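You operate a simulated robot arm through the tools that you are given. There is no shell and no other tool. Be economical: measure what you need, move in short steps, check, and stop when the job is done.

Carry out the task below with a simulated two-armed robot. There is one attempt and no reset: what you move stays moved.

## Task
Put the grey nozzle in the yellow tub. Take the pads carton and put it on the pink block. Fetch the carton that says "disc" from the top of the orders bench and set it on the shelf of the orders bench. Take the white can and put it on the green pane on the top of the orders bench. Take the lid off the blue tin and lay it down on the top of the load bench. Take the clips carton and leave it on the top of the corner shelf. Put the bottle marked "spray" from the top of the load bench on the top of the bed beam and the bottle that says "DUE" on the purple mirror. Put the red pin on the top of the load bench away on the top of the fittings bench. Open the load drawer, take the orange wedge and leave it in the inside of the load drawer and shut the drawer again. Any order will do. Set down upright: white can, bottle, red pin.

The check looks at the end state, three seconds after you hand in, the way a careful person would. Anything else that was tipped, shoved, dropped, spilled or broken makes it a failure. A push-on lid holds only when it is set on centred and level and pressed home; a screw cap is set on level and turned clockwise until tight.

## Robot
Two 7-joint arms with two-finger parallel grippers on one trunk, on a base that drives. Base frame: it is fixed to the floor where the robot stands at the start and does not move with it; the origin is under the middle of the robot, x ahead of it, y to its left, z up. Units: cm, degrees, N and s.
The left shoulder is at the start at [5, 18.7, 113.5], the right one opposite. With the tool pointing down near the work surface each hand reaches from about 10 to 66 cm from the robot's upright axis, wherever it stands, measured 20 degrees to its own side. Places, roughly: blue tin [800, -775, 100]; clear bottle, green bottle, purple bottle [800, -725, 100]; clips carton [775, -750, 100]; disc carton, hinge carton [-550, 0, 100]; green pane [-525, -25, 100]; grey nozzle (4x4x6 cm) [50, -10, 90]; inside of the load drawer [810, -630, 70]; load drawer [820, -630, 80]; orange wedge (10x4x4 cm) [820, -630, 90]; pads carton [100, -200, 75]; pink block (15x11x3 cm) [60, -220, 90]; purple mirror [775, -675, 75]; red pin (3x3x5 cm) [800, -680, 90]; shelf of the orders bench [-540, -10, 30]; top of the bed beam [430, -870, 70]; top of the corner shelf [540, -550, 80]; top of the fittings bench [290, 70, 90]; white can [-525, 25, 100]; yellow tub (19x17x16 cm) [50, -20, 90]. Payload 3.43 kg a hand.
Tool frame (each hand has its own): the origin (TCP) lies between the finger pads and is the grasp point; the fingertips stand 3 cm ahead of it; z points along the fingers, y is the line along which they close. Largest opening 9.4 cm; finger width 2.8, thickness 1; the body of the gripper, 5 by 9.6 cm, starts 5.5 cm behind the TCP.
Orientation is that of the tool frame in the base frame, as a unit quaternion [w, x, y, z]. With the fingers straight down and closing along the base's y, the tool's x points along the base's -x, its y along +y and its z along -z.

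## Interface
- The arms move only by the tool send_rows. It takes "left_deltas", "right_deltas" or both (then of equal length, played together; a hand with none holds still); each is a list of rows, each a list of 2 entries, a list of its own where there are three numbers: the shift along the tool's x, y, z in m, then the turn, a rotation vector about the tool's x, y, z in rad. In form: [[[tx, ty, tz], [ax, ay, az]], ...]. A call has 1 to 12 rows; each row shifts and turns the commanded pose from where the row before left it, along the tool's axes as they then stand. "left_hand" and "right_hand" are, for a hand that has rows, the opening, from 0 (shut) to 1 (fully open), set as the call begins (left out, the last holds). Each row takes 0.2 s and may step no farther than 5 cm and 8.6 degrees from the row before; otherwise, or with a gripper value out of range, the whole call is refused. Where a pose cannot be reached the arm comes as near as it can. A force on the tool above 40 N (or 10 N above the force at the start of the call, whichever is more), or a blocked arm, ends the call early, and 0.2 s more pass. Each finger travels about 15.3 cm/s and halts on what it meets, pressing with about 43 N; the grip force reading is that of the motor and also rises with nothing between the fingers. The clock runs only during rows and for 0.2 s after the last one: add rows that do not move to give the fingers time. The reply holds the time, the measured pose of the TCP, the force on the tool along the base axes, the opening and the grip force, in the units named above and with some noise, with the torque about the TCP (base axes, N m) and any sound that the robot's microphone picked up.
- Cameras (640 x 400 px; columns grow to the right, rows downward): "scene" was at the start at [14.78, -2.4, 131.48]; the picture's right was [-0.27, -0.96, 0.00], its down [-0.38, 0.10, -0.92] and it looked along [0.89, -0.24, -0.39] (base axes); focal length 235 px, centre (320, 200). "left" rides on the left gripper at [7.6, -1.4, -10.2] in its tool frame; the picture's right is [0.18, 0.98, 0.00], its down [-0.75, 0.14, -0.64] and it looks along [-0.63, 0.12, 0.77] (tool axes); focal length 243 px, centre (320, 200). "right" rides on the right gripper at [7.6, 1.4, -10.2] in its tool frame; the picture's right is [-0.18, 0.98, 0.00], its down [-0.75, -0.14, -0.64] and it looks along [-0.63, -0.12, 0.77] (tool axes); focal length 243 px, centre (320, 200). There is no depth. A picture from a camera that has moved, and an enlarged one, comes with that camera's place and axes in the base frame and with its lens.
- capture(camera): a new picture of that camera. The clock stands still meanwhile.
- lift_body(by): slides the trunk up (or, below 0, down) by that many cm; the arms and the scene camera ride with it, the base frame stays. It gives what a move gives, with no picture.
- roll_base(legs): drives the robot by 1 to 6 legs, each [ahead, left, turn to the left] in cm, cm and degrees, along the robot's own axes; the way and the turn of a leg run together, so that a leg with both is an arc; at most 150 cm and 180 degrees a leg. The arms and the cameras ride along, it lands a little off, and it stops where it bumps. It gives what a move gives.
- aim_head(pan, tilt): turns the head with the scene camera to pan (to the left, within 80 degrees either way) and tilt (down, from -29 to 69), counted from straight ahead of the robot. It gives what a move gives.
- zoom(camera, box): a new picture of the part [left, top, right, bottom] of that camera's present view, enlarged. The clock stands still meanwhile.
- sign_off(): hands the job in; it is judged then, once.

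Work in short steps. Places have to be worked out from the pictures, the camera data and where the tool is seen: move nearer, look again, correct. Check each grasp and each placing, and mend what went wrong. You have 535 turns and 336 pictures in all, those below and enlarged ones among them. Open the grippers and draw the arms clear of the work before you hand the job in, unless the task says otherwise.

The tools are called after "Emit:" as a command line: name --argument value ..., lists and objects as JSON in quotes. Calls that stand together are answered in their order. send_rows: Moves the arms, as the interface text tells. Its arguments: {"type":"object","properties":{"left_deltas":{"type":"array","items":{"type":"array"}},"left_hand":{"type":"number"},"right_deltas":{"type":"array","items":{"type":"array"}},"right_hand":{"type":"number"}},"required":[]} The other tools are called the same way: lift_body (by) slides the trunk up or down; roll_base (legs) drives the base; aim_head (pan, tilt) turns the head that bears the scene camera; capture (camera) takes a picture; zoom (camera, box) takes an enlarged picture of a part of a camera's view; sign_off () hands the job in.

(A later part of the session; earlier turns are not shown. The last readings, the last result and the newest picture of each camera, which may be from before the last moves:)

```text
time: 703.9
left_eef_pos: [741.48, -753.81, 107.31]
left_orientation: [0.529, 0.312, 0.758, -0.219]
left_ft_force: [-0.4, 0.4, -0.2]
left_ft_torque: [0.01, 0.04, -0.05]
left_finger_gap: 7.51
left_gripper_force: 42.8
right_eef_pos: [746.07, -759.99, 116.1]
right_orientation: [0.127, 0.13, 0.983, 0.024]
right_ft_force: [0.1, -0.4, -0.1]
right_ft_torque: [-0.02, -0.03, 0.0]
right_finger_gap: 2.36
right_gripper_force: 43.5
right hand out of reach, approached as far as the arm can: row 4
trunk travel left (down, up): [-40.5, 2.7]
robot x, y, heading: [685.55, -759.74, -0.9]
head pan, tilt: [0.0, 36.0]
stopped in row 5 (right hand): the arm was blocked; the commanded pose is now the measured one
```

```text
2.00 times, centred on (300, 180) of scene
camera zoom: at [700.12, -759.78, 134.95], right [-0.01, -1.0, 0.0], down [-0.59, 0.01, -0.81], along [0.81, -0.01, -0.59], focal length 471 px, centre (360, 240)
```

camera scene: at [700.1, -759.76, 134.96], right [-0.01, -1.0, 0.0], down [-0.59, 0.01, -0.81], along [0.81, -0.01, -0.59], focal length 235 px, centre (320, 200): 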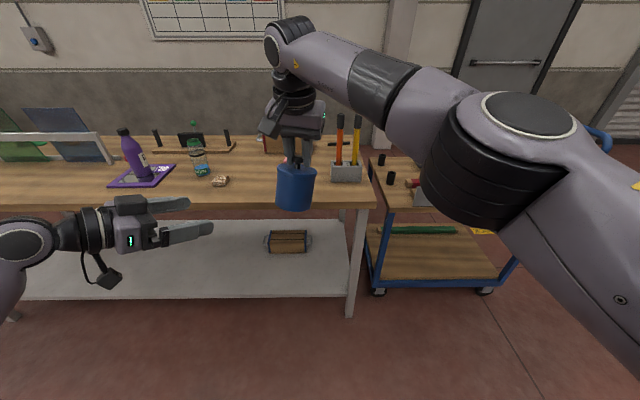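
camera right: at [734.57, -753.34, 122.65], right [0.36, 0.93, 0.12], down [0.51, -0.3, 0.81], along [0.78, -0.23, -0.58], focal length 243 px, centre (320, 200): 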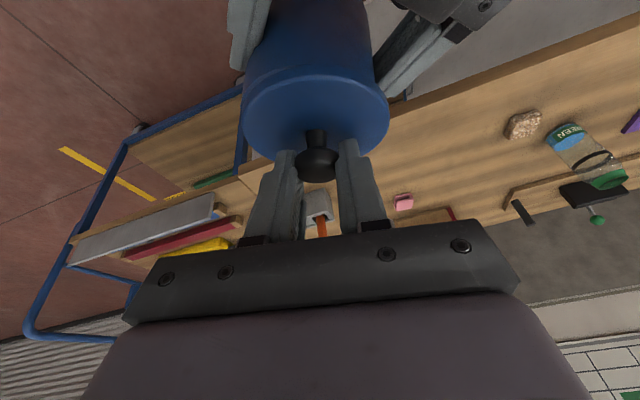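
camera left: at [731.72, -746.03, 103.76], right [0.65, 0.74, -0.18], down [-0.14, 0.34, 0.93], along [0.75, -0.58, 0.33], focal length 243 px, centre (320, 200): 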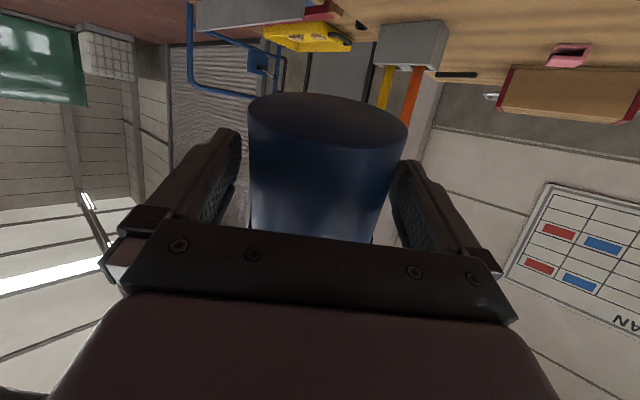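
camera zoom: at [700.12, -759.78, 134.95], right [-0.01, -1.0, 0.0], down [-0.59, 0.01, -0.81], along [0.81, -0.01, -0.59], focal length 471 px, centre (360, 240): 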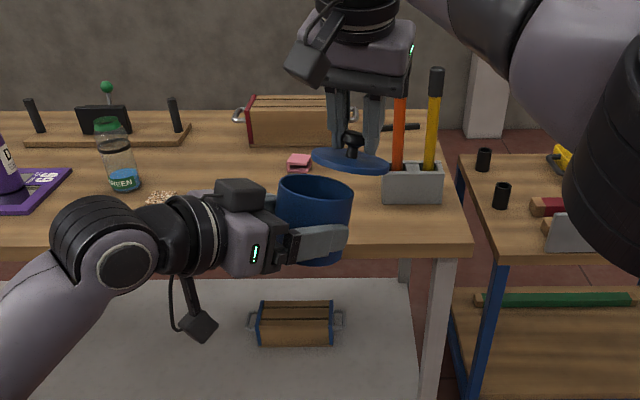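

The lid is off, held by the right hand; the tin is in the left. I'll straighten the right hand and move it right, then go to lay the lid on the bench where CLIPS stood.

Emit:
send_rows --right_deltas '[[[0, -0.03, 0], [0.007, 0, -0.132]], [[0, -0.04, 0], [0.007, 0, -0.132]], [[0, -0.04, 0], [0, 0, 0]], [[0, -0.04, 0], [0, 0, 0]], [[0, 0, 0], [0, 0, 0]]]'

Emit:
roll_base --legs '[[0, 29.5, 0.8], [36, 0, 0]]'

Emit:
capture --camera "scene"

Emit:
capture --camera "right"

```text
time: 705.1
left_eef_pos: [741.36, -753.75, 107.39]
left_orientation: [0.529, 0.313, 0.757, -0.221]
left_ft_force: [0.1, -0.2, 0.0]
left_ft_torque: [0.06, -0.01, 0.0]
left_finger_gap: 7.49
left_gripper_force: 42.9
right_eef_pos: [744.8, -774.73, 115.75]
right_orientation: [0.13, -0.003, 0.992, -0.001]
right_ft_force: [0.6, -1.4, -0.3]
right_ft_torque: [0.01, -0.02, 0.0]
right_finger_gap: 2.38
right_gripper_force: 42.9
trunk travel left (down, up): [-40.5, 2.7]
robot x, y, heading: [685.47, -759.43, -0.8]
head pan, tilt: [0.0, 36.0]
```

```text
time: 709.1
left_eef_pos: [778.35, -724.73, 107.29]
left_orientation: [0.53, 0.311, 0.758, -0.219]
left_ft_force: [0.2, -0.1, -0.6]
left_ft_torque: [0.04, 0.03, -0.01]
left_finger_gap: 7.48
left_gripper_force: 43.2
right_eef_pos: [781.98, -745.76, 115.77]
right_orientation: [0.13, -0.004, 0.991, 0.0]
right_ft_force: [0.5, 0.1, 0.0]
right_ft_torque: [-0.01, 0.0, 0.0]
right_finger_gap: 2.37
right_gripper_force: 42.6
trunk travel left (down, up): [-40.5, 2.7]
robot x, y, heading: [723.13, -731.08, -0.6]
head pan, tilt: [0.0, 36.0]
```

```text
101 pictures are left
camera scene: at [737.29, -730.92, 134.95], right [-0.01, -1.0, 0.0], down [-0.59, 0.0, -0.81], along [0.81, -0.01, -0.59], focal length 235 px, centre (320, 200)
```

scene: 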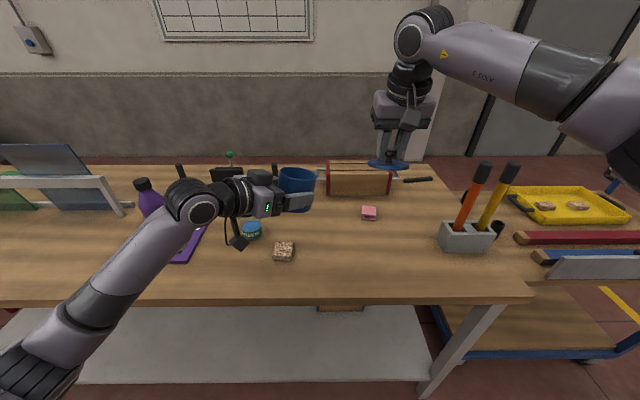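

```text
100 pictures are left
camera right: at [772.0, -744.24, 123.67], right [0.17, 0.98, 0.05], down [0.56, -0.14, 0.81], along [0.81, -0.11, -0.58], focal length 243 px, centre (320, 200)
```

right: 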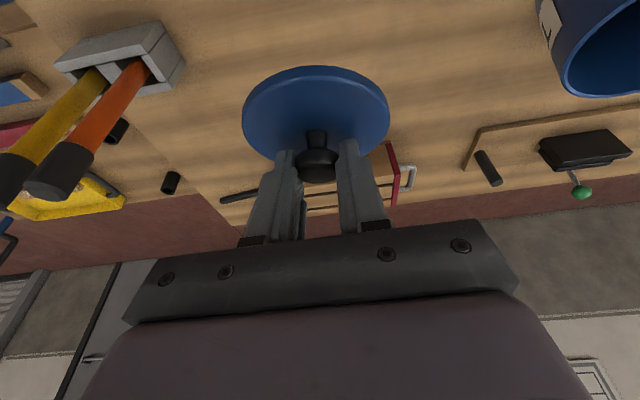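

Lower the lid onto the free bench area at (782, -746).

Emit:
send_rows --right_deltas '[[[0.0102, 0, 0.0387], [0, 0, 0]], [[0.0102, 0, 0.0387], [0, 0, 0]], [[0.0102, 0, 0.0387], [0, 0, 0]], [[0.0102, 0, 0.0387], [0, 0, 0]], [[0.0102, 0, 0.0387], [0, 0, 0]], [[0.0077, 0, 0.029], [0, 0, 0]], [[0, 0, 0], [0, 0, 0]]]'

Emit:
zoom --camera "scene" --box '[300, 120, 520, 270]'

```text
time: 710.7
left_eef_pos: [778.45, -724.63, 107.3]
left_orientation: [0.53, 0.31, 0.759, -0.218]
left_ft_force: [-0.4, -0.5, -0.1]
left_ft_torque: [-0.03, 0.02, -0.01]
left_finger_gap: 7.5
left_gripper_force: 43.0
right_eef_pos: [782.1, -745.64, 92.86]
right_orientation: [0.13, -0.004, 0.992, -0.001]
right_ft_force: [1.1, -0.3, -0.3]
right_ft_torque: [0.0, 0.0, 0.01]
right_finger_gap: 2.37
right_gripper_force: 43.3
trunk travel left (down, up): [-40.5, 2.7]
robot x, y, heading: [722.53, -731.02, -0.4]
head pan, tilt: [0.0, 36.0]
```

```text
2.67 times, centred on (410, 195) of scene
camera zoom: at [737.23, -730.91, 134.96], right [-0.01, -1.0, 0.0], down [-0.59, 0.0, -0.81], along [0.81, -0.01, -0.59], focal length 628 px, centre (80, 213)
```

zoom: 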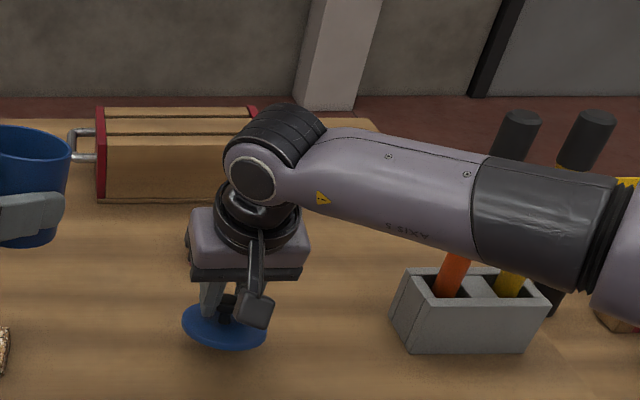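

Emit:
send_rows --right_deltas '[[[0.0031, 0, 0.0116], [0, 0, 0]], [[0.0015, 0, 0.0058], [0, 0, 0]], [[0, 0, 0], [0, 0, 0]]]'

Emit:
send_rows --right_deltas '[[[0.0013, 0, 0.0048], [0, 0, 0]], [[0, 0, 0], [0, 0, 0]]]'

Emit:
zoom --camera "scene" --box '[340, 150, 460, 270]'

```text
time: 711.5
left_eef_pos: [778.46, -724.6, 107.41]
left_orientation: [0.53, 0.311, 0.758, -0.219]
left_ft_force: [-0.8, -0.6, 0.2]
left_ft_torque: [0.02, 0.04, 0.0]
left_finger_gap: 7.51
left_gripper_force: 43.0
right_eef_pos: [781.97, -745.78, 91.08]
right_orientation: [0.13, -0.004, 0.992, -0.001]
right_ft_force: [0.3, 0.0, 0.2]
right_ft_torque: [0.0, -0.01, -0.01]
right_finger_gap: 2.38
right_gripper_force: 43.0
trunk travel left (down, up): [-40.5, 2.7]
robot x, y, heading: [722.92, -730.46, -0.6]
head pan, tilt: [0.0, 36.0]
```

```text
time: 712.1
left_eef_pos: [778.32, -724.75, 107.35]
left_orientation: [0.529, 0.311, 0.759, -0.218]
left_ft_force: [0.2, 0.0, 0.1]
left_ft_torque: [0.0, 0.02, 0.01]
left_finger_gap: 7.51
left_gripper_force: 42.6
right_eef_pos: [782.1, -745.68, 90.48]
right_orientation: [0.13, -0.004, 0.992, 0.0]
right_ft_force: [-0.8, -0.6, -0.3]
right_ft_torque: [0.03, 0.0, 0.03]
right_finger_gap: 2.36
right_gripper_force: 42.9
trunk travel left (down, up): [-40.5, 2.7]
robot x, y, heading: [723.11, -731.14, -0.7]
head pan, tilt: [0.0, 36.0]
```

```text
3.33 times, centred on (400, 210) of scene
camera zoom: at [737.23, -730.92, 134.96], right [-0.01, -1.0, 0.0], down [-0.59, 0.0, -0.81], along [0.81, -0.01, -0.59], focal length 784 px, centre (53, 167)
```

zoom: 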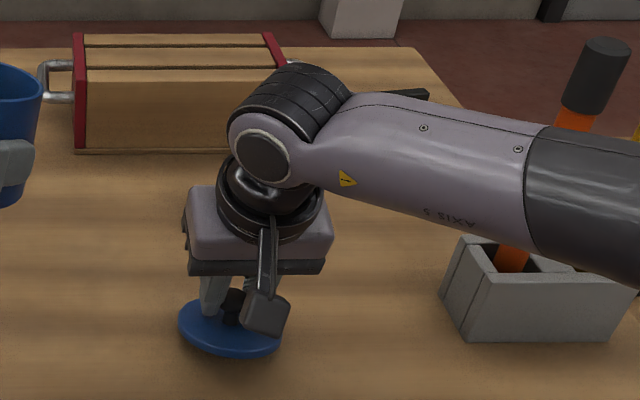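

Emit:
send_rows --right_deltas '[[[0.001, 0, 0.0039], [0, 0, 0]], [[0, 0, 0], [0, 0, 0]]]'

Emit:
send_rows --right_deltas '[[[0.001, 0, 0.0039], [0, 0, 0]], [[0, 0, 0], [0, 0, 0]]]'

Emit:
send_rows --right_deltas '[[[0.001, 0, 0.0039], [0, 0, 0]], [[0, 0, 0], [0, 0, 0]]]'

```text
time: 712.7
left_eef_pos: [778.39, -724.87, 107.29]
left_orientation: [0.529, 0.31, 0.759, -0.218]
left_ft_force: [-0.5, 0.5, 0.3]
left_ft_torque: [0.0, -0.01, -0.02]
left_finger_gap: 7.49
left_gripper_force: 42.8
right_eef_pos: [781.97, -745.76, 90.09]
right_orientation: [0.13, -0.004, 0.992, -0.001]
right_ft_force: [1.1, 0.0, 0.1]
right_ft_torque: [-0.01, -0.03, 0.0]
right_finger_gap: 2.37
right_gripper_force: 42.7
trunk travel left (down, up): [-40.5, 2.7]
robot x, y, heading: [722.56, -731.2, -0.5]
head pan, tilt: [0.0, 36.0]
```

```text
time: 713.3
left_eef_pos: [778.35, -724.72, 107.49]
left_orientation: [0.53, 0.31, 0.758, -0.218]
left_ft_force: [0.1, -0.1, 0.1]
left_ft_torque: [0.01, 0.03, 0.0]
left_finger_gap: 7.48
left_gripper_force: 42.9
right_eef_pos: [782.0, -745.66, 89.98]
right_orientation: [0.133, -0.004, 0.991, 0.0]
right_ft_force: [0.2, -0.9, 10.5]
right_ft_torque: [-0.15, -0.38, -0.01]
right_finger_gap: 2.37
right_gripper_force: 42.4
trunk travel left (down, up): [-40.5, 2.7]
robot x, y, heading: [722.66, -731.0, -0.5]
head pan, tilt: [0.0, 36.0]
```

```text
time: 713.9
left_eef_pos: [778.09, -724.68, 107.57]
left_orientation: [0.53, 0.311, 0.758, -0.219]
left_ft_force: [-0.1, 0.0, -0.8]
left_ft_torque: [0.02, 0.0, 0.02]
left_finger_gap: 7.49
left_gripper_force: 42.2
right_eef_pos: [782.04, -745.51, 89.81]
right_orientation: [0.136, -0.005, 0.991, 0.001]
right_ft_force: [-1.8, -1.6, 31.0]
right_ft_torque: [-0.16, -0.84, -0.1]
right_finger_gap: 2.37
right_gripper_force: 42.9
trunk travel left (down, up): [-40.5, 2.7]
robot x, y, heading: [722.81, -730.91, -0.6]
head pan, tilt: [0.0, 36.0]
```

The lid touches the bench. Ease off, open, and rise.

Emit:
send_rows --right_deltas '[[[-0.001, 0, -0.0039], [0, 0, 0]], [[0, 0, 0], [0, 0, 0]]]'

Emit:
send_rows --right_deltas '[[[0, 0, 0], [0, 0, 0]], [[0, 0, 0], [0, 0, 0]], [[-0.0051, 0, -0.0193], [0, 0, 0]], [[-0.0102, 0, -0.0387], [0, 0, 0]], [[-0.0102, 0, -0.0387], [0, 0, 0]], [[-0.0102, 0, -0.0387], [0, 0, 0]], [[-0.0102, 0, -0.0387], [0, 0, 0]], [[-0.0102, 0, -0.0387], [0, 0, 0]], [[-0.0102, 0, -0.0387], [0, 0, 0]]]' --right_hand 0.5

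Emit:
zoom --camera "scene" --box '[220, 130, 520, 300]'

```text
time: 714.5
left_eef_pos: [778.27, -724.71, 107.45]
left_orientation: [0.53, 0.311, 0.758, -0.219]
left_ft_force: [-0.6, 0.5, -0.1]
left_ft_torque: [0.02, 0.02, 0.01]
left_finger_gap: 7.49
left_gripper_force: 43.1
right_eef_pos: [782.0, -745.57, 89.89]
right_orientation: [0.133, -0.004, 0.991, 0.0]
right_ft_force: [2.5, 0.7, 20.8]
right_ft_torque: [-0.03, -0.76, 0.05]
right_finger_gap: 2.36
right_gripper_force: 43.0
trunk travel left (down, up): [-40.5, 2.7]
robot x, y, heading: [722.7, -730.51, -0.3]
head pan, tilt: [0.0, 36.0]
```

```text
time: 716.5
left_eef_pos: [778.36, -724.75, 107.46]
left_orientation: [0.529, 0.311, 0.759, -0.218]
left_ft_force: [-0.2, -1.4, 0.1]
left_ft_torque: [0.02, -0.02, 0.04]
left_finger_gap: 7.51
left_gripper_force: 43.2
right_eef_pos: [781.78, -745.54, 115.84]
right_orientation: [0.13, -0.004, 0.991, -0.001]
right_ft_force: [0.7, -0.4, -0.8]
right_ft_torque: [-0.03, -0.02, 0.0]
right_finger_gap: 4.71
right_gripper_force: 0.1
trunk travel left (down, up): [-40.5, 2.7]
robot x, y, heading: [722.51, -730.91, -0.6]
head pan, tilt: [0.0, 36.0]
```

```text
2.13 times, centred on (370, 215) of scene
camera zoom: at [737.2, -730.89, 134.96], right [-0.01, -1.0, 0.0], down [-0.59, 0.0, -0.81], along [0.81, -0.01, -0.59], focal length 502 px, centre (213, 168)
```

zoom: 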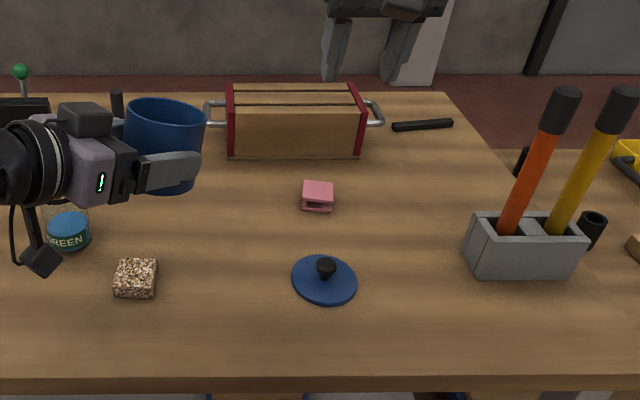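

Lid lies on the bench. To return the tin to its place I'll set it down near the front edge first (so my left wrist camera clears the bench), then re-carry it by its wall with the right hand. Shift base and lower the left hand.

Emit:
roll_base --legs '[[-5.8, -6, 0.6]]'

Emit:
send_rows --left_deltas '[[[0.0376, 0, 0.0137], [0, 0, 0]], [[0.0376, 0, 0.0137], [0, 0, 0]], [[0.0376, 0, 0.0137], [0, 0, 0]], [[0.0282, 0, 0.0103], [0, 0, 0]], [[0, 0, 0], [0, 0, 0]]]'

Emit:
capture --camera "scene"

Emit:
capture --camera "left"

```text
time: 717.5
left_eef_pos: [772.76, -730.02, 107.45]
left_orientation: [0.532, 0.306, 0.76, -0.215]
left_ft_force: [-0.6, -0.5, 0.2]
left_ft_torque: [0.0, -0.03, 0.03]
left_finger_gap: 7.51
left_gripper_force: 43.0
right_eef_pos: [776.29, -750.86, 115.92]
right_orientation: [0.129, -0.01, 0.992, 0.001]
right_ft_force: [-0.1, 0.2, -1.3]
right_ft_torque: [0.05, -0.02, -0.01]
right_finger_gap: 4.7
right_gripper_force: 0.1
trunk travel left (down, up): [-40.5, 2.7]
robot x, y, heading: [716.9, -736.78, 0.0]
head pan, tilt: [0.0, 36.0]
```

```text
time: 718.8
left_eef_pos: [772.26, -730.11, 92.32]
left_orientation: [0.531, 0.306, 0.76, -0.215]
left_ft_force: [0.1, -0.5, 0.2]
left_ft_torque: [0.0, 0.0, -0.01]
left_finger_gap: 7.48
left_gripper_force: 42.9
right_eef_pos: [776.3, -750.76, 115.76]
right_orientation: [0.13, -0.01, 0.991, -0.001]
right_ft_force: [0.8, 0.2, -0.2]
right_ft_torque: [0.03, -0.02, 0.0]
right_finger_gap: 4.7
right_gripper_force: 0.0
trunk travel left (down, up): [-40.5, 2.7]
robot x, y, heading: [716.65, -736.57, 0.1]
head pan, tilt: [0.0, 36.0]
```

```text
96 pictures are left
camera scene: at [731.61, -736.76, 134.96], right [0.0, -1.0, 0.0], down [-0.59, 0.0, -0.81], along [0.81, 0.0, -0.59], focal length 235 px, centre (320, 200)
```

scene: 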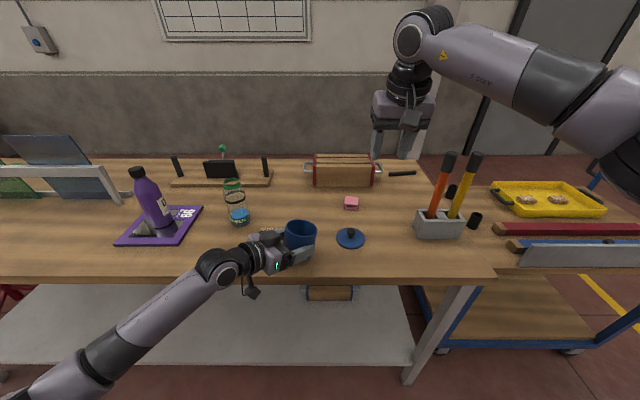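

```text
95 pictures are left
camera left: at [762.61, -722.52, 88.72], right [0.64, 0.75, -0.18], down [-0.15, 0.34, 0.93], along [0.76, -0.56, 0.33], focal length 243 px, centre (320, 200)
```

left: 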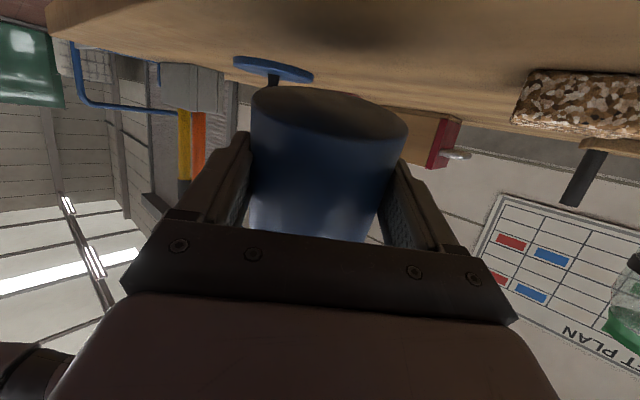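

Emit:
send_rows --left_deltas '[[[0.0188, 0, 0.0068], [0, 0, 0]], [[0.0188, 0, 0.0068], [0, 0, 0]], [[0, 0, 0], [0, 0, 0]]]'

Emit:
send_rows --left_deltas '[[[0.0047, 0, 0.0017], [0, 0, 0]], [[0, 0, 0], [0, 0, 0]]]'

Emit:
capture --camera "left"

```text
time: 719.5
left_eef_pos: [772.44, -730.2, 89.49]
left_orientation: [0.541, 0.305, 0.753, -0.217]
left_ft_force: [-6.9, 6.7, 30.7]
left_ft_torque: [-0.67, -0.86, 0.06]
left_finger_gap: 7.53
left_gripper_force: 43.3
right_eef_pos: [776.05, -750.83, 116.15]
right_orientation: [0.131, -0.01, 0.991, 0.0]
right_ft_force: [0.7, -0.1, -0.4]
right_ft_torque: [0.01, -0.01, -0.01]
right_finger_gap: 4.7
right_gripper_force: 0.1
trunk travel left (down, up): [-40.5, 2.7]
robot x, y, heading: [716.85, -736.9, 0.4]
head pan, tilt: [0.0, 36.0]
```

```text
time: 720.1
left_eef_pos: [772.5, -730.11, 88.94]
left_orientation: [0.54, 0.305, 0.754, -0.217]
left_ft_force: [-8.0, 5.7, 30.9]
left_ft_torque: [-0.84, -0.87, -0.09]
left_finger_gap: 7.53
left_gripper_force: 43.6
right_eef_pos: [776.07, -750.93, 116.05]
right_orientation: [0.132, -0.01, 0.991, 0.0]
right_ft_force: [-0.7, -0.4, 0.3]
right_ft_torque: [-0.01, 0.02, -0.01]
right_finger_gap: 4.7
right_gripper_force: 0.1
trunk travel left (down, up): [-40.5, 2.7]
robot x, y, heading: [717.0, -736.91, 0.0]
head pan, tilt: [0.0, 36.0]
```

```text
94 pictures are left
camera left: at [762.87, -722.6, 85.03], right [0.64, 0.75, -0.17], down [-0.17, 0.35, 0.92], along [0.75, -0.56, 0.35], focal length 243 px, centre (320, 200)
```

left: 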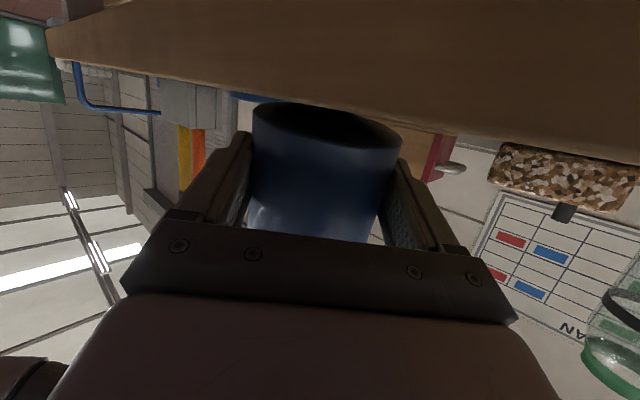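

The tin hangs ~14° nose-down and touches at its far edge. Lift slightly and pitch the hand up to level it, then lower again.

Emit:
send_rows --left_deltas '[[[-0.0188, 0, -0.0068], [0, 0, 0]], [[0, 0, 0], [0, -0.12, 0]], [[0, 0, 0], [0, -0.12, 0]], [[0, 0, 0], [0, 0, 0]]]'

Emit:
capture --camera "left"

Emit:
zoom --camera "scene" --box '[230, 190, 390, 310]'

```text
time: 721.1
left_eef_pos: [772.7, -729.99, 89.82]
left_orientation: [0.617, 0.279, 0.692, -0.251]
left_ft_force: [-0.3, 0.7, 0.4]
left_ft_torque: [-0.02, 0.01, 0.04]
left_finger_gap: 7.49
left_gripper_force: 43.5
right_eef_pos: [776.25, -750.8, 115.75]
right_orientation: [0.13, -0.01, 0.992, 0.001]
right_ft_force: [0.3, -0.5, 0.6]
right_ft_torque: [0.02, 0.01, -0.01]
right_finger_gap: 4.7
right_gripper_force: 0.1
trunk travel left (down, up): [-40.5, 2.7]
robot x, y, heading: [717.1, -737.03, -0.0]
head pan, tilt: [0.0, 36.0]
```

```text
93 pictures are left
camera left: at [763.78, -723.19, 83.38], right [0.67, 0.72, -0.19], down [-0.3, 0.49, 0.82], along [0.68, -0.49, 0.54], focal length 243 px, centre (320, 200)
```

left: 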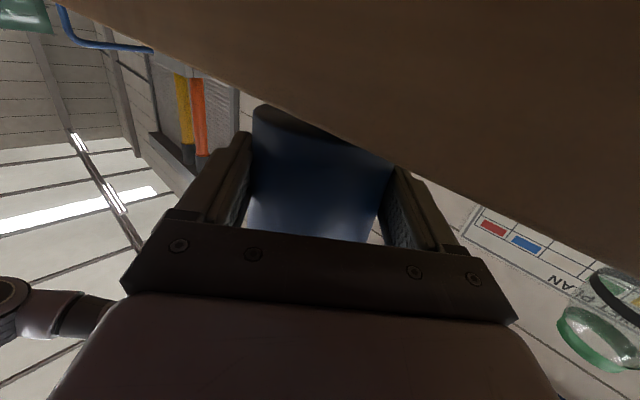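

```text
3.33 times, centred on (310, 250) of scene
camera zoom: at [731.61, -736.76, 134.95], right [0.0, -1.0, 0.0], down [-0.59, 0.0, -0.81], along [0.81, 0.0, -0.59], focal length 784 px, centre (353, 33)
```

zoom: 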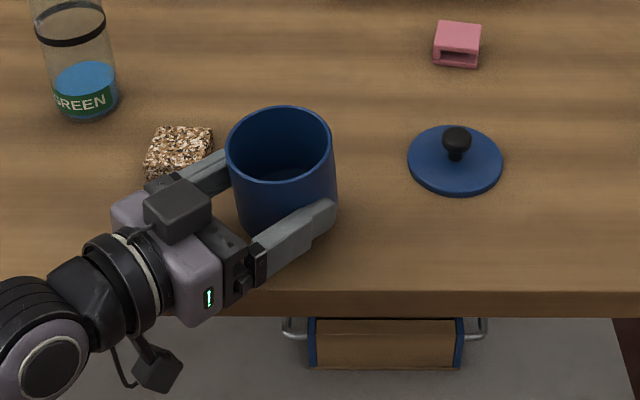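

Emit:
send_rows --left_deltas '[[[0.01, 0, 0.0012], [0, 0, 0]], [[0.004, 0, 0.0005], [0, 0, 0]], [[0, 0, 0], [0, 0, 0]]]'

Emit:
send_rows --left_deltas '[[[0.003, 0, 0.0004], [0, 0, 0]], [[0, 0, 0], [0, 0, 0]]]'

Emit:
send_rows --left_deltas '[[[0.003, 0, 0.0004], [0, 0, 0]], [[0, 0, 0], [0, 0, 0]]]'

```text
time: 722.0
left_eef_pos: [772.67, -729.96, 88.38]
left_orientation: [0.618, 0.278, 0.691, -0.251]
left_ft_force: [-1.2, 0.4, 0.0]
left_ft_torque: [0.01, 0.01, -0.02]
left_finger_gap: 7.53
left_gripper_force: 43.3
right_eef_pos: [776.39, -750.93, 115.8]
right_orientation: [0.13, -0.011, 0.991, 0.001]
right_ft_force: [0.0, 0.4, -0.8]
right_ft_torque: [-0.05, 0.0, 0.01]
right_finger_gap: 4.72
right_gripper_force: 0.1
trunk travel left (down, up): [-40.5, 2.7]
robot x, y, heading: [717.13, -737.1, -0.1]
head pan, tilt: [0.0, 36.0]
```

```text
time: 722.5
left_eef_pos: [772.73, -729.98, 88.25]
left_orientation: [0.62, 0.277, 0.691, -0.25]
left_ft_force: [-0.4, 0.9, 3.0]
left_ft_torque: [0.08, 0.06, -0.03]
left_finger_gap: 7.5
left_gripper_force: 42.8
right_eef_pos: [776.33, -750.74, 115.79]
right_orientation: [0.129, -0.01, 0.992, 0.001]
right_ft_force: [1.1, 0.7, -0.6]
right_ft_torque: [-0.01, -0.01, 0.02]
right_finger_gap: 4.71
right_gripper_force: 0.0
trunk travel left (down, up): [-40.5, 2.7]
robot x, y, heading: [716.98, -737.2, 0.3]
head pan, tilt: [0.0, 36.0]
```

```text
time: 723.1
left_eef_pos: [772.79, -730.04, 88.19]
left_orientation: [0.621, 0.278, 0.689, -0.251]
left_ft_force: [0.9, 1.8, 14.2]
left_ft_torque: [0.22, 0.15, 0.0]
left_finger_gap: 7.51
left_gripper_force: 43.1
right_eef_pos: [776.16, -750.78, 116.03]
right_orientation: [0.131, -0.01, 0.991, 0.001]
right_ft_force: [0.0, -0.4, -0.5]
right_ft_torque: [0.02, -0.03, 0.0]
right_finger_gap: 4.67
right_gripper_force: 0.1
trunk travel left (down, up): [-40.5, 2.7]
robot x, y, heading: [716.5, -736.54, 0.3]
head pan, tilt: [0.0, 36.0]
```

Even contact. Open the left hand and back out.

Emit:
send_rows --left_deltas '[[[-0.002, 0, 0], [0, 0, 0]], [[0, 0, 0], [0, 0, 0]], [[0.0012, 0, -0.01], [0, 0, 0]], [[0.0024, 0, -0.02], [0, 0, 0]], [[0.0036, 0, -0.03], [0, 0, 0]], [[0.0036, 0, -0.03], [0, 0, 0]], [[0.0036, 0, -0.03], [0, 0, 0]]]' --left_hand 1

Emit:
zoom --camera "scene" --box '[200, 170, 420, 310]'

```text
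time: 724.8
left_eef_pos: [763.99, -721.78, 87.91]
left_orientation: [0.619, 0.277, 0.691, -0.25]
left_ft_force: [0.0, -0.6, 0.2]
left_ft_torque: [0.01, -0.02, 0.02]
left_finger_gap: 9.42
left_gripper_force: 0.0
right_eef_pos: [776.31, -750.86, 115.85]
right_orientation: [0.129, -0.011, 0.992, 0.0]
right_ft_force: [0.0, -0.1, 0.3]
right_ft_torque: [0.01, -0.04, -0.01]
right_finger_gap: 4.72
right_gripper_force: 0.0
trunk travel left (down, up): [-40.5, 2.7]
robot x, y, heading: [716.9, -737.02, 0.2]
head pan, tilt: [0.0, 36.0]
```

```text
2.86 times, centred on (310, 240) of scene
camera zoom: at [731.57, -736.73, 134.96], right [0.0, -1.0, 0.0], down [-0.59, 0.0, -0.81], along [0.81, 0.0, -0.59], focal length 672 px, centre (349, 86)
```

zoom: 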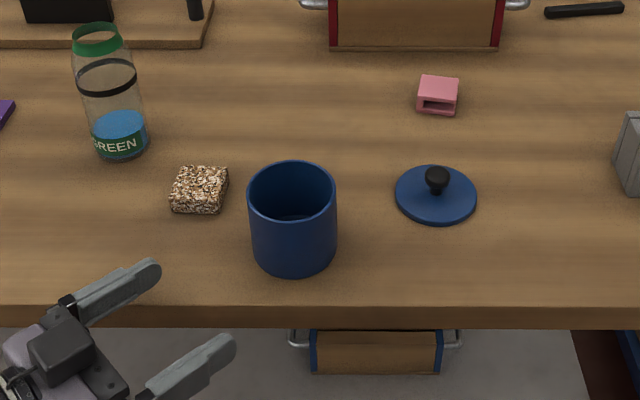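

The tin stands near the edge. Raise the left hand and return it to its neutral down pose.

Emit:
send_rows --left_deltas '[[[-0.0397, 0, -0.0048], [0, 0, 0]], [[-0.0397, 0, -0.0048], [0, 0, 0]], [[-0.0397, 0, -0.0048], [0, 0, 0]], [[-0.0397, 0, -0.0048], [0, 0, 0]], [[-0.0397, 0, -0.0048], [0, 0, 0]], [[-0.0397, 0, -0.0048], [0, 0, 0]], [[-0.0397, 0, -0.0048], [0, 0, 0]]]'

Emit:
send_rows --left_deltas '[[[0, 0, 0], [-0.0508, 0.1259, -0.0564]], [[0, 0, 0], [-0.0508, 0.1259, -0.0564]], [[0, 0, 0], [-0.0508, 0.1259, -0.0564]], [[0, 0, 0], [-0.0508, 0.1259, -0.0564]], [[0, 0, 0], [-0.0508, 0.1259, -0.0564]], [[0, 0, 0], [-0.0508, 0.1259, -0.0564]], [[0, 0, 0], [-0.0508, 0.1259, -0.0564]], [[0, 0, 0], [-0.0508, 0.1259, -0.0564]], [[0, 0, 0], [-0.0508, 0.1259, -0.0564]], [[0, 0, 0], [-0.0508, 0.1259, -0.0564]], [[0, 0, 0], [-0.0508, 0.1259, -0.0564]]]'

Emit:
capture --camera "scene"

```text
time: 726.4
left_eef_pos: [763.94, -721.38, 116.08]
left_orientation: [0.618, 0.278, 0.692, -0.25]
left_ft_force: [-0.9, 0.3, -0.2]
left_ft_torque: [0.01, 0.01, 0.03]
left_finger_gap: 9.4
left_gripper_force: 0.1
right_eef_pos: [776.26, -750.75, 115.9]
right_orientation: [0.13, -0.01, 0.991, 0.001]
right_ft_force: [0.2, -0.9, 0.0]
right_ft_torque: [-0.04, -0.04, -0.03]
right_finger_gap: 4.71
right_gripper_force: 0.1
trunk travel left (down, up): [-40.5, 2.7]
robot x, y, heading: [717.19, -736.85, 0.2]
head pan, tilt: [0.0, 36.0]
```

```text
time: 728.8
left_eef_pos: [763.86, -721.48, 115.98]
left_orientation: [-0.002, 0.0, 1.0, 0.001]
left_ft_force: [0.0, 0.1, -0.4]
left_ft_torque: [-0.02, 0.02, 0.01]
left_finger_gap: 9.41
left_gripper_force: 0.0
right_eef_pos: [776.35, -750.83, 115.9]
right_orientation: [0.13, -0.011, 0.991, 0.001]
right_ft_force: [-0.6, -0.5, -0.5]
right_ft_torque: [0.01, -0.02, -0.02]
right_finger_gap: 4.68
right_gripper_force: 0.1
trunk travel left (down, up): [-40.5, 2.7]
robot x, y, heading: [716.72, -736.65, 0.2]
head pan, tilt: [0.0, 36.0]
```

```text
90 pictures are left
camera scene: at [731.61, -736.78, 134.96], right [0.0, -1.0, 0.0], down [-0.59, 0.0, -0.81], along [0.81, 0.0, -0.59], focal length 235 px, centre (320, 200)
```

scene: 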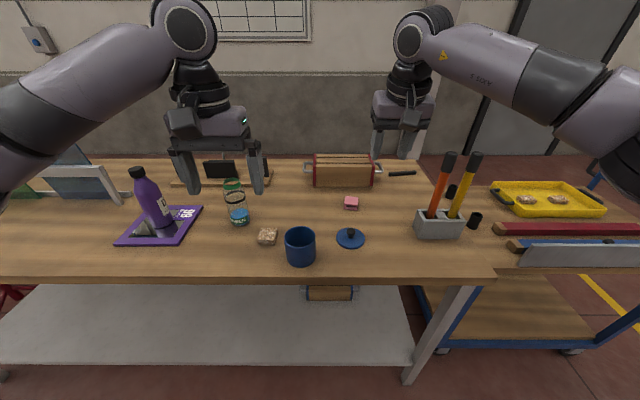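

Left hand neutral. Now shift the base so the right hand can pinch the tin's right wall from above.

Emit:
roll_base --legs '[[0, 17, -0.2]]'

Emit:
send_rows --right_deltas '[[[0.0102, 0, 0.0387], [0, 0, 0]], [[0.0102, 0, 0.0387], [0, 0, 0]], [[0.0102, 0, 0.0387], [0, 0, 0]], [[0, 0, 0], [0, 0, 0]]]' --right_hand 0.38

Emit:
capture --camera "right"

```text
time: 730.2
left_eef_pos: [763.86, -703.79, 115.79]
left_orientation: [-0.001, 0.002, 1.0, 0.0]
left_ft_force: [0.0, 0.5, -1.1]
left_ft_torque: [0.0, 0.0, 0.01]
left_finger_gap: 9.4
left_gripper_force: 0.0
right_eef_pos: [776.34, -733.15, 115.79]
right_orientation: [0.13, -0.01, 0.991, 0.0]
right_ft_force: [-0.1, 0.9, -0.5]
right_ft_torque: [-0.02, 0.01, -0.02]
right_finger_gap: 4.71
right_gripper_force: 0.0
trunk travel left (down, up): [-40.5, 2.7]
robot x, y, heading: [717.13, -718.63, 0.1]
head pan, tilt: [0.0, 36.0]
```

```text
time: 731.2
left_eef_pos: [763.81, -703.79, 115.86]
left_orientation: [-0.001, 0.002, 1.0, 0.0]
left_ft_force: [-0.3, -1.0, -0.5]
left_ft_torque: [-0.03, 0.0, 0.02]
left_finger_gap: 9.4
left_gripper_force: 0.1
right_eef_pos: [775.93, -733.03, 103.77]
right_orientation: [0.13, -0.01, 0.991, 0.001]
right_ft_force: [-0.6, -0.2, -1.1]
right_ft_torque: [0.0, 0.02, 0.01]
right_finger_gap: 3.56
right_gripper_force: 0.1
trunk travel left (down, up): [-40.5, 2.7]
robot x, y, heading: [716.96, -718.79, 0.4]
head pan, tilt: [0.0, 36.0]
```

```text
89 pictures are left
camera right: at [766.04, -731.7, 111.72], right [0.16, 0.99, 0.05], down [0.57, -0.13, 0.81], along [0.81, -0.1, -0.58], focal length 243 px, centre (320, 200)
```

right: 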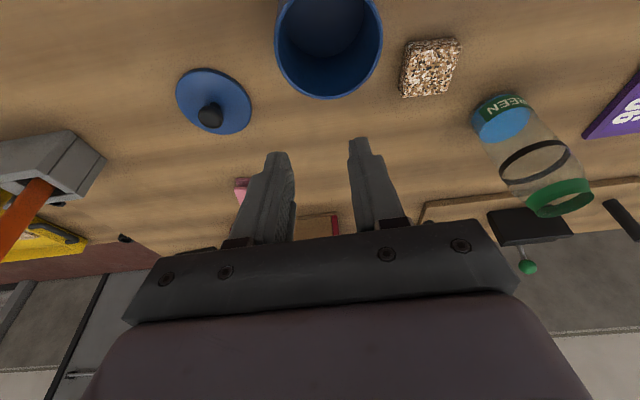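

Rim centre ≈ (774.4, -731.3), diameter 7.7. Move over its right (-y) wall and go down with one finger inside.

Emit:
send_rows --right_deltas '[[[0.0145, -0.0215, -0.004], [0, 0, 0]], [[0.0105, 0, 0.0396], [0, 0, 0]], [[0.0052, 0, 0.0198], [0, 0, 0]], [[0, 0, 0], [0, 0, 0]]]'

Emit:
capture --camera "right"

```text
time: 732.2
left_eef_pos: [763.86, -703.87, 115.84]
left_orientation: [-0.001, 0.002, 1.0, 0.0]
left_ft_force: [-0.4, -0.4, 0.4]
left_ft_torque: [-0.03, 0.02, -0.03]
left_finger_gap: 9.39
left_gripper_force: 0.0
right_eef_pos: [774.81, -735.3, 97.68]
right_orientation: [0.129, -0.01, 0.992, 0.001]
right_ft_force: [-0.1, 0.0, 0.6]
right_ft_torque: [0.02, 0.0, 0.0]
right_finger_gap: 3.59
right_gripper_force: 0.1
trunk travel left (down, up): [-40.5, 2.7]
robot x, y, heading: [716.87, -718.7, 0.2]
head pan, tilt: [0.0, 36.0]
```

```text
88 pictures are left
camera right: at [764.74, -733.98, 105.46], right [0.16, 0.99, 0.04], down [0.57, -0.13, 0.81], along [0.81, -0.1, -0.58], focal length 243 px, centre (320, 200)
```

right: 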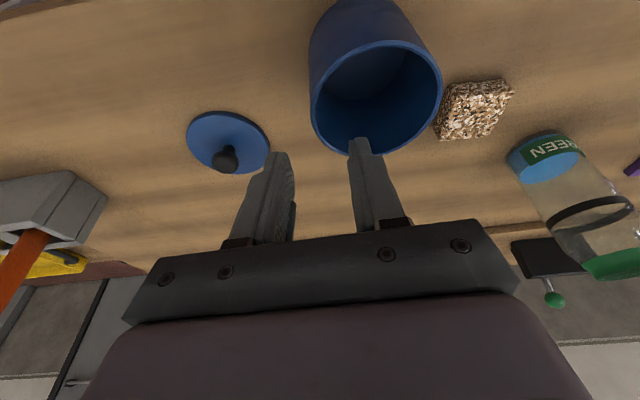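

Emit:
send_rows --right_deltas '[[[0.0079, 0, 0.0297], [0, 0, 0]], [[0.0079, 0, 0.0297], [0, 0, 0]], [[0, 0, 0], [0, 0, 0]]]'

Emit:
capture --camera "right"

```text
time: 733.0
left_eef_pos: [763.87, -703.81, 115.9]
left_orientation: [-0.001, 0.002, 1.0, 0.0]
left_ft_force: [0.7, 0.6, 0.0]
left_ft_torque: [0.01, 0.01, 0.02]
left_finger_gap: 9.36
left_gripper_force: 0.1
right_eef_pos: [774.9, -735.37, 91.2]
right_orientation: [0.13, -0.01, 0.991, 0.001]
right_ft_force: [0.8, -0.2, 0.0]
right_ft_torque: [0.02, 0.01, 0.01]
right_finger_gap: 3.54
right_gripper_force: 0.0
trunk travel left (down, up): [-40.5, 2.7]
robot x, y, heading: [717.05, -719.33, 0.1]
head pan, tilt: [0.0, 36.0]
```

```text
87 pictures are left
camera right: at [764.91, -734.19, 99.13], right [0.16, 0.99, 0.05], down [0.57, -0.13, 0.81], along [0.81, -0.1, -0.58], focal length 243 px, centre (320, 200)
```

right: 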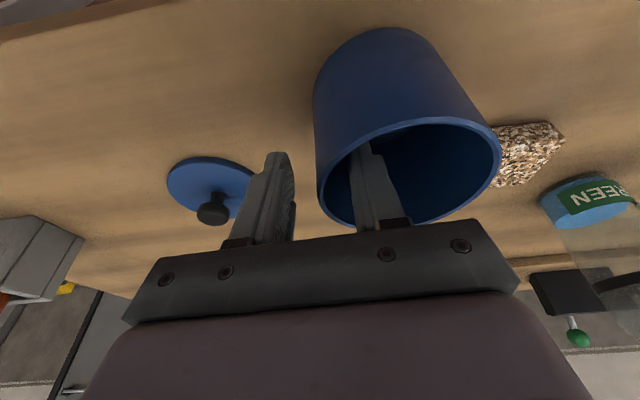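

One finger is inside the wall. Close and lift.

Emit:
send_rows --right_deltas '[[[0, 0, 0], [0, 0, 0]], [[0, 0, 0], [0, 0, 0]], [[0, 0, 0], [0, 0, 0]]]' --right_hand 0

Emit:
send_rows --right_deltas '[[[-0.0051, 0, -0.0193], [0, 0, 0]], [[-0.0102, 0, -0.0387], [0, 0, 0]], [[-0.0102, 0, -0.0387], [0, 0, 0]], [[-0.0102, 0, -0.0387], [0, 0, 0]], [[-0.0102, 0, -0.0387], [0, 0, 0]], [[-0.0102, 0, -0.0387], [0, 0, 0]], [[-0.0102, 0, -0.0387], [0, 0, 0]], [[0, 0, 0], [0, 0, 0]]]'

Emit:
capture --camera "scene"

```text
time: 733.9
left_eef_pos: [763.86, -703.8, 115.94]
left_orientation: [-0.001, 0.001, 1.0, 0.0]
left_ft_force: [-0.3, 0.5, -0.5]
left_ft_torque: [-0.01, 0.03, -0.03]
left_finger_gap: 9.42
left_gripper_force: 0.1
right_eef_pos: [775.01, -735.36, 91.43]
right_orientation: [0.131, -0.01, 0.991, 0.001]
right_ft_force: [3.2, 1.4, 6.0]
right_ft_torque: [0.57, -0.02, -0.14]
right_finger_gap: 0.95
right_gripper_force: 42.6
trunk travel left (down, up): [-40.5, 2.7]
robot x, y, heading: [716.86, -719.29, 0.0]
head pan, tilt: [0.0, 36.0]
```

```text
time: 735.6
left_eef_pos: [763.83, -703.87, 115.97]
left_orientation: [-0.001, 0.002, 1.0, 0.001]
left_ft_force: [0.4, 0.0, -0.5]
left_ft_torque: [0.01, 0.0, 0.0]
left_finger_gap: 9.41
left_gripper_force: 0.0
right_eef_pos: [774.85, -735.59, 117.59]
right_orientation: [0.129, -0.01, 0.992, 0.0]
right_ft_force: [0.0, 0.1, -1.1]
right_ft_torque: [-0.04, 0.0, 0.01]
right_finger_gap: 0.83
right_gripper_force: 42.6
trunk travel left (down, up): [-40.5, 2.7]
robot x, y, heading: [717.02, -718.88, 0.1]
head pan, tilt: [0.0, 36.0]
```

```text
86 pictures are left
camera scene: at [731.58, -719.04, 134.95], right [0.0, -1.0, 0.0], down [-0.59, 0.0, -0.81], along [0.81, 0.0, -0.59], focal length 235 px, centre (320, 200)
```

scene: 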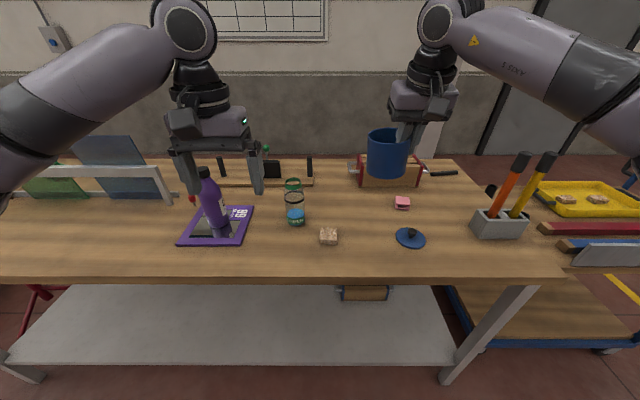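

Tin is held by its wall. Raise 3.5 cm more so its base clears the tool handles, then move to its original spot.

Emit:
send_rows --right_deltas '[[[-0.009, 0, -0.034], [0, 0, 0]], [[0, 0, 0], [0, 0, 0]]]'

Emit:
roll_base --legs '[[0, -43, 0], [20, 0, 0]]'

Emit:
capture --camera "right"

Emit:
capture --camera "scene"

```text
time: 736.2
left_eef_pos: [763.84, -703.71, 115.85]
left_orientation: [-0.001, 0.002, 1.0, 0.001]
left_ft_force: [0.6, 0.3, -1.4]
left_ft_torque: [0.0, -0.03, 0.01]
left_finger_gap: 9.38
left_gripper_force: 0.0
right_eef_pos: [774.75, -735.54, 121.18]
right_orientation: [0.128, -0.01, 0.992, 0.0]
right_ft_force: [0.3, 1.2, -0.6]
right_ft_torque: [-0.04, -0.01, 0.0]
right_finger_gap: 0.84
right_gripper_force: 42.5
trunk travel left (down, up): [-40.5, 2.7]
robot x, y, heading: [716.93, -719.08, 0.2]
head pan, tilt: [0.0, 36.0]
```

```text
time: 740.0
left_eef_pos: [784.13, -745.93, 115.78]
left_orientation: [-0.002, 0.0, 1.0, -0.001]
left_ft_force: [-1.2, -0.2, -0.9]
left_ft_torque: [0.03, 0.01, 0.03]
left_finger_gap: 9.42
left_gripper_force: 0.2
right_eef_pos: [795.28, -777.74, 121.22]
right_orientation: [0.129, -0.011, 0.992, 0.001]
right_ft_force: [0.0, 0.0, -1.9]
right_ft_torque: [-0.01, 0.03, 0.01]
right_finger_gap: 0.83
right_gripper_force: 42.0
trunk travel left (down, up): [-40.5, 2.7]
robot x, y, heading: [737.52, -761.22, 0.7]
head pan, tilt: [0.0, 36.0]
```

```text
85 pictures are left
camera right: at [785.18, -776.48, 129.05], right [0.16, 0.99, 0.05], down [0.57, -0.13, 0.81], along [0.81, -0.1, -0.58], focal length 243 px, centre (320, 200)
```

right: 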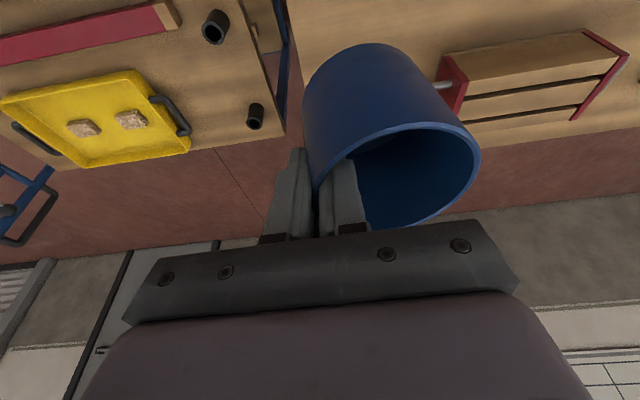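

```text
84 pictures are left
camera scene: at [751.9, -761.29, 134.95], right [0.01, -1.0, 0.0], down [-0.59, 0.0, -0.81], along [0.81, 0.01, -0.59], focal length 235 px, centre (320, 200)
```

scene: 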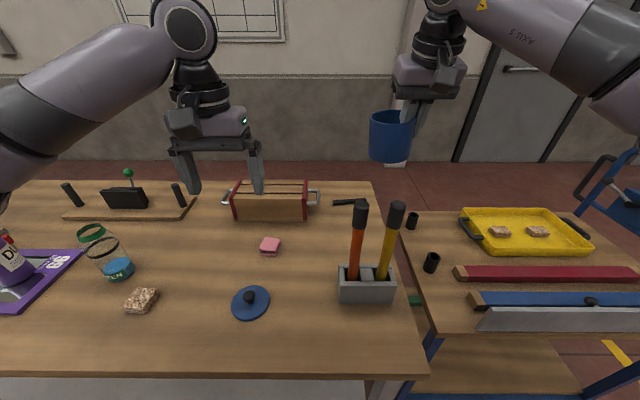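

Over the spot roughly; descend diagonally to the original tin position (TCP target (804, -775.3, 92.5)).

Emit:
send_rows --right_deltas '[[[-0.0014, 0.003, 0.0376], [0, 0, 0]], [[-0.0014, 0.003, 0.0376], [0, 0, 0]], [[-0.0014, 0.003, 0.0376], [0, 0, 0]], [[-0.0014, 0.003, 0.0376], [0, 0, 0]], [[-0.0014, 0.003, 0.0376], [0, 0, 0]], [[-0.0014, 0.003, 0.0376], [0, 0, 0]], [[0, 0, 0], [0, 0, 0]]]'

Emit:
capture --camera "right"

Emit:
zoom --camera "scene" --box '[300, 60, 520, 310]'

```text
time: 741.6
left_eef_pos: [784.02, -745.95, 115.97]
left_orientation: [-0.001, 0.0, 1.0, 0.001]
left_ft_force: [0.0, -0.3, 0.3]
left_ft_torque: [0.02, 0.04, -0.04]
left_finger_gap: 9.38
left_gripper_force: 0.1
right_eef_pos: [801.71, -775.6, 99.54]
right_orientation: [0.13, -0.012, 0.991, 0.001]
right_ft_force: [0.4, 0.7, -1.6]
right_ft_torque: [-0.02, 0.0, -0.03]
right_finger_gap: 0.83
right_gripper_force: 41.9
trunk travel left (down, up): [-40.5, 2.7]
robot x, y, heading: [737.38, -761.1, 0.5]
head pan, tilt: [0.0, 36.0]
```

```text
83 pictures are left
camera right: at [791.64, -774.35, 107.37], right [0.15, 0.99, 0.05], down [0.57, -0.13, 0.81], along [0.81, -0.1, -0.58], focal length 243 px, centre (320, 200)
```

right: 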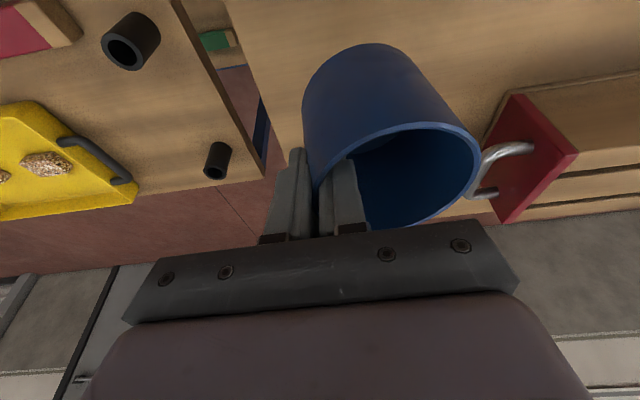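

```text
1.60 times, centred on (410, 185) of scene
camera zoom: at [751.81, -761.3, 134.96], right [0.01, -1.0, 0.0], down [-0.59, 0.0, -0.81], along [0.81, 0.01, -0.59], focal length 376 px, centre (176, 224)
```

zoom: 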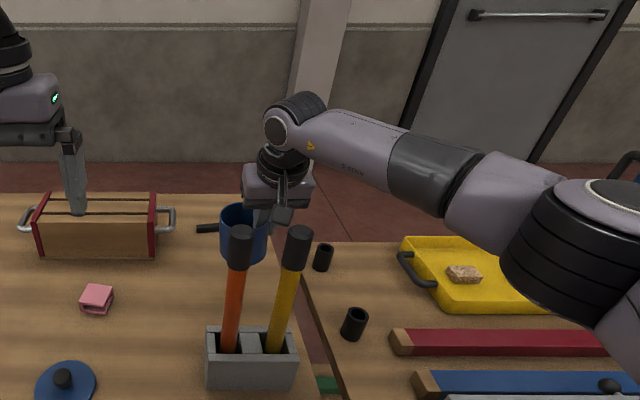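

Emit:
send_rows --right_deltas '[[[-0.0016, 0.0015, 0.0387], [0, 0, 0]], [[-0.0012, 0.0015, 0.029], [0, 0, 0]], [[0, 0, 0], [0, 0, 0]]]'

Emit:
send_rows --right_deltas '[[[0.001, 0, 0.0039], [0, 0, 0]], [[0, 0, 0], [0, 0, 0]]]'

Emit:
send_rows --right_deltas '[[[0.001, 0, 0.0039], [0, 0, 0]], [[0, 0, 0], [0, 0, 0]]]'

```text
time: 742.5
left_eef_pos: [784.06, -745.94, 115.93]
left_orientation: [0.0, 0.0, 1.0, 0.001]
left_ft_force: [0.1, -0.5, 0.1]
left_ft_torque: [0.01, -0.02, 0.03]
left_finger_gap: 9.42
left_gripper_force: 0.1
right_eef_pos: [803.62, -775.36, 92.91]
right_orientation: [0.13, -0.011, 0.991, 0.0]
right_ft_force: [-0.7, 0.5, -0.9]
right_ft_torque: [-0.07, 0.0, -0.01]
right_finger_gap: 0.81
right_gripper_force: 42.0
trunk travel left (down, up): [-40.5, 2.7]
robot x, y, heading: [736.92, -761.82, 0.3]
head pan, tilt: [0.0, 36.0]
```

```text
time: 743.0
left_eef_pos: [784.08, -745.89, 115.79]
left_orientation: [-0.001, 0.0, 1.0, 0.001]
left_ft_force: [0.6, 0.1, 0.4]
left_ft_torque: [-0.02, 0.03, 0.0]
left_finger_gap: 9.41
left_gripper_force: 0.2
right_eef_pos: [803.79, -775.43, 92.71]
right_orientation: [0.131, -0.012, 0.991, 0.0]
right_ft_force: [0.4, -0.9, -0.4]
right_ft_torque: [-0.02, 0.03, -0.03]
right_finger_gap: 0.8
right_gripper_force: 42.1
trunk travel left (down, up): [-40.5, 2.7]
robot x, y, heading: [737.04, -761.2, 0.0]
head pan, tilt: [0.0, 36.0]
```

```text
time: 743.6
left_eef_pos: [784.01, -745.92, 115.81]
left_orientation: [-0.001, 0.0, 1.0, 0.001]
left_ft_force: [-0.7, -0.4, -0.1]
left_ft_torque: [0.02, 0.01, 0.0]
left_finger_gap: 9.4
left_gripper_force: 0.0
right_eef_pos: [803.77, -775.48, 92.33]
right_orientation: [0.13, -0.011, 0.991, 0.0]
right_ft_force: [-0.2, 1.3, -1.8]
right_ft_torque: [-0.06, -0.03, -0.03]
right_finger_gap: 0.81
right_gripper_force: 42.2
trunk travel left (down, up): [-40.5, 2.7]
robot x, y, heading: [737.14, -761.47, 0.4]
head pan, tilt: [0.0, 36.0]
```

Emit:
send_rows --right_deltas '[[[0.001, 0, 0.0039], [0, 0, 0]], [[0, 0, 0], [0, 0, 0]]]'

Emit:
send_rows --right_deltas '[[[0.001, 0, 0.0039], [0, 0, 0]], [[0, 0, 0], [0, 0, 0]]]'

Emit:
send_rows --right_deltas '[[[0.001, 0, 0.0039], [0, 0, 0]], [[0, 0, 0], [0, 0, 0]]]'

```text
time: 744.2
left_eef_pos: [783.96, -745.73, 115.84]
left_orientation: [-0.001, 0.0, 1.0, 0.001]
left_ft_force: [0.0, 0.2, 0.3]
left_ft_torque: [0.06, 0.0, 0.02]
left_finger_gap: 9.44
left_gripper_force: 0.0
right_eef_pos: [803.73, -775.42, 91.9]
right_orientation: [0.13, -0.012, 0.991, 0.001]
right_ft_force: [0.0, 0.0, -1.6]
right_ft_torque: [-0.03, -0.02, -0.01]
right_finger_gap: 0.79
right_gripper_force: 41.7
trunk travel left (down, up): [-40.5, 2.7]
robot x, y, heading: [737.47, -761.76, 0.2]
head pan, tilt: [0.0, 36.0]
```

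```text
time: 744.9
left_eef_pos: [783.82, -745.94, 116.0]
left_orientation: [0.0, 0.0, 1.0, 0.0]
left_ft_force: [0.3, 0.6, -0.1]
left_ft_torque: [0.04, 0.03, 0.0]
left_finger_gap: 9.38
left_gripper_force: 0.0
right_eef_pos: [803.66, -775.71, 91.77]
right_orientation: [0.133, -0.012, 0.991, 0.001]
right_ft_force: [0.2, -3.2, 15.6]
right_ft_torque: [0.75, 0.37, 0.12]
right_finger_gap: 0.77
right_gripper_force: 42.1
trunk travel left (down, up): [-40.5, 2.7]
robot x, y, heading: [737.12, -761.25, 0.5]
head pan, tilt: [0.0, 36.0]
```

```text
time: 745.5
left_eef_pos: [783.81, -745.97, 116.03]
left_orientation: [0.001, 0.0, 1.0, 0.0]
left_ft_force: [-0.6, -0.3, -0.2]
left_ft_torque: [0.0, -0.01, 0.01]
left_finger_gap: 9.39
left_gripper_force: 0.0
right_eef_pos: [803.74, -775.68, 91.55]
right_orientation: [0.133, -0.01, 0.991, 0.001]
right_ft_force: [-2.5, -7.6, 25.8]
right_ft_torque: [1.11, 0.78, 0.29]
right_finger_gap: 0.84
right_gripper_force: 42.0
trunk travel left (down, up): [-40.5, 2.7]
robot x, y, heading: [737.15, -761.46, 0.5]
head pan, tilt: [0.0, 36.0]
```

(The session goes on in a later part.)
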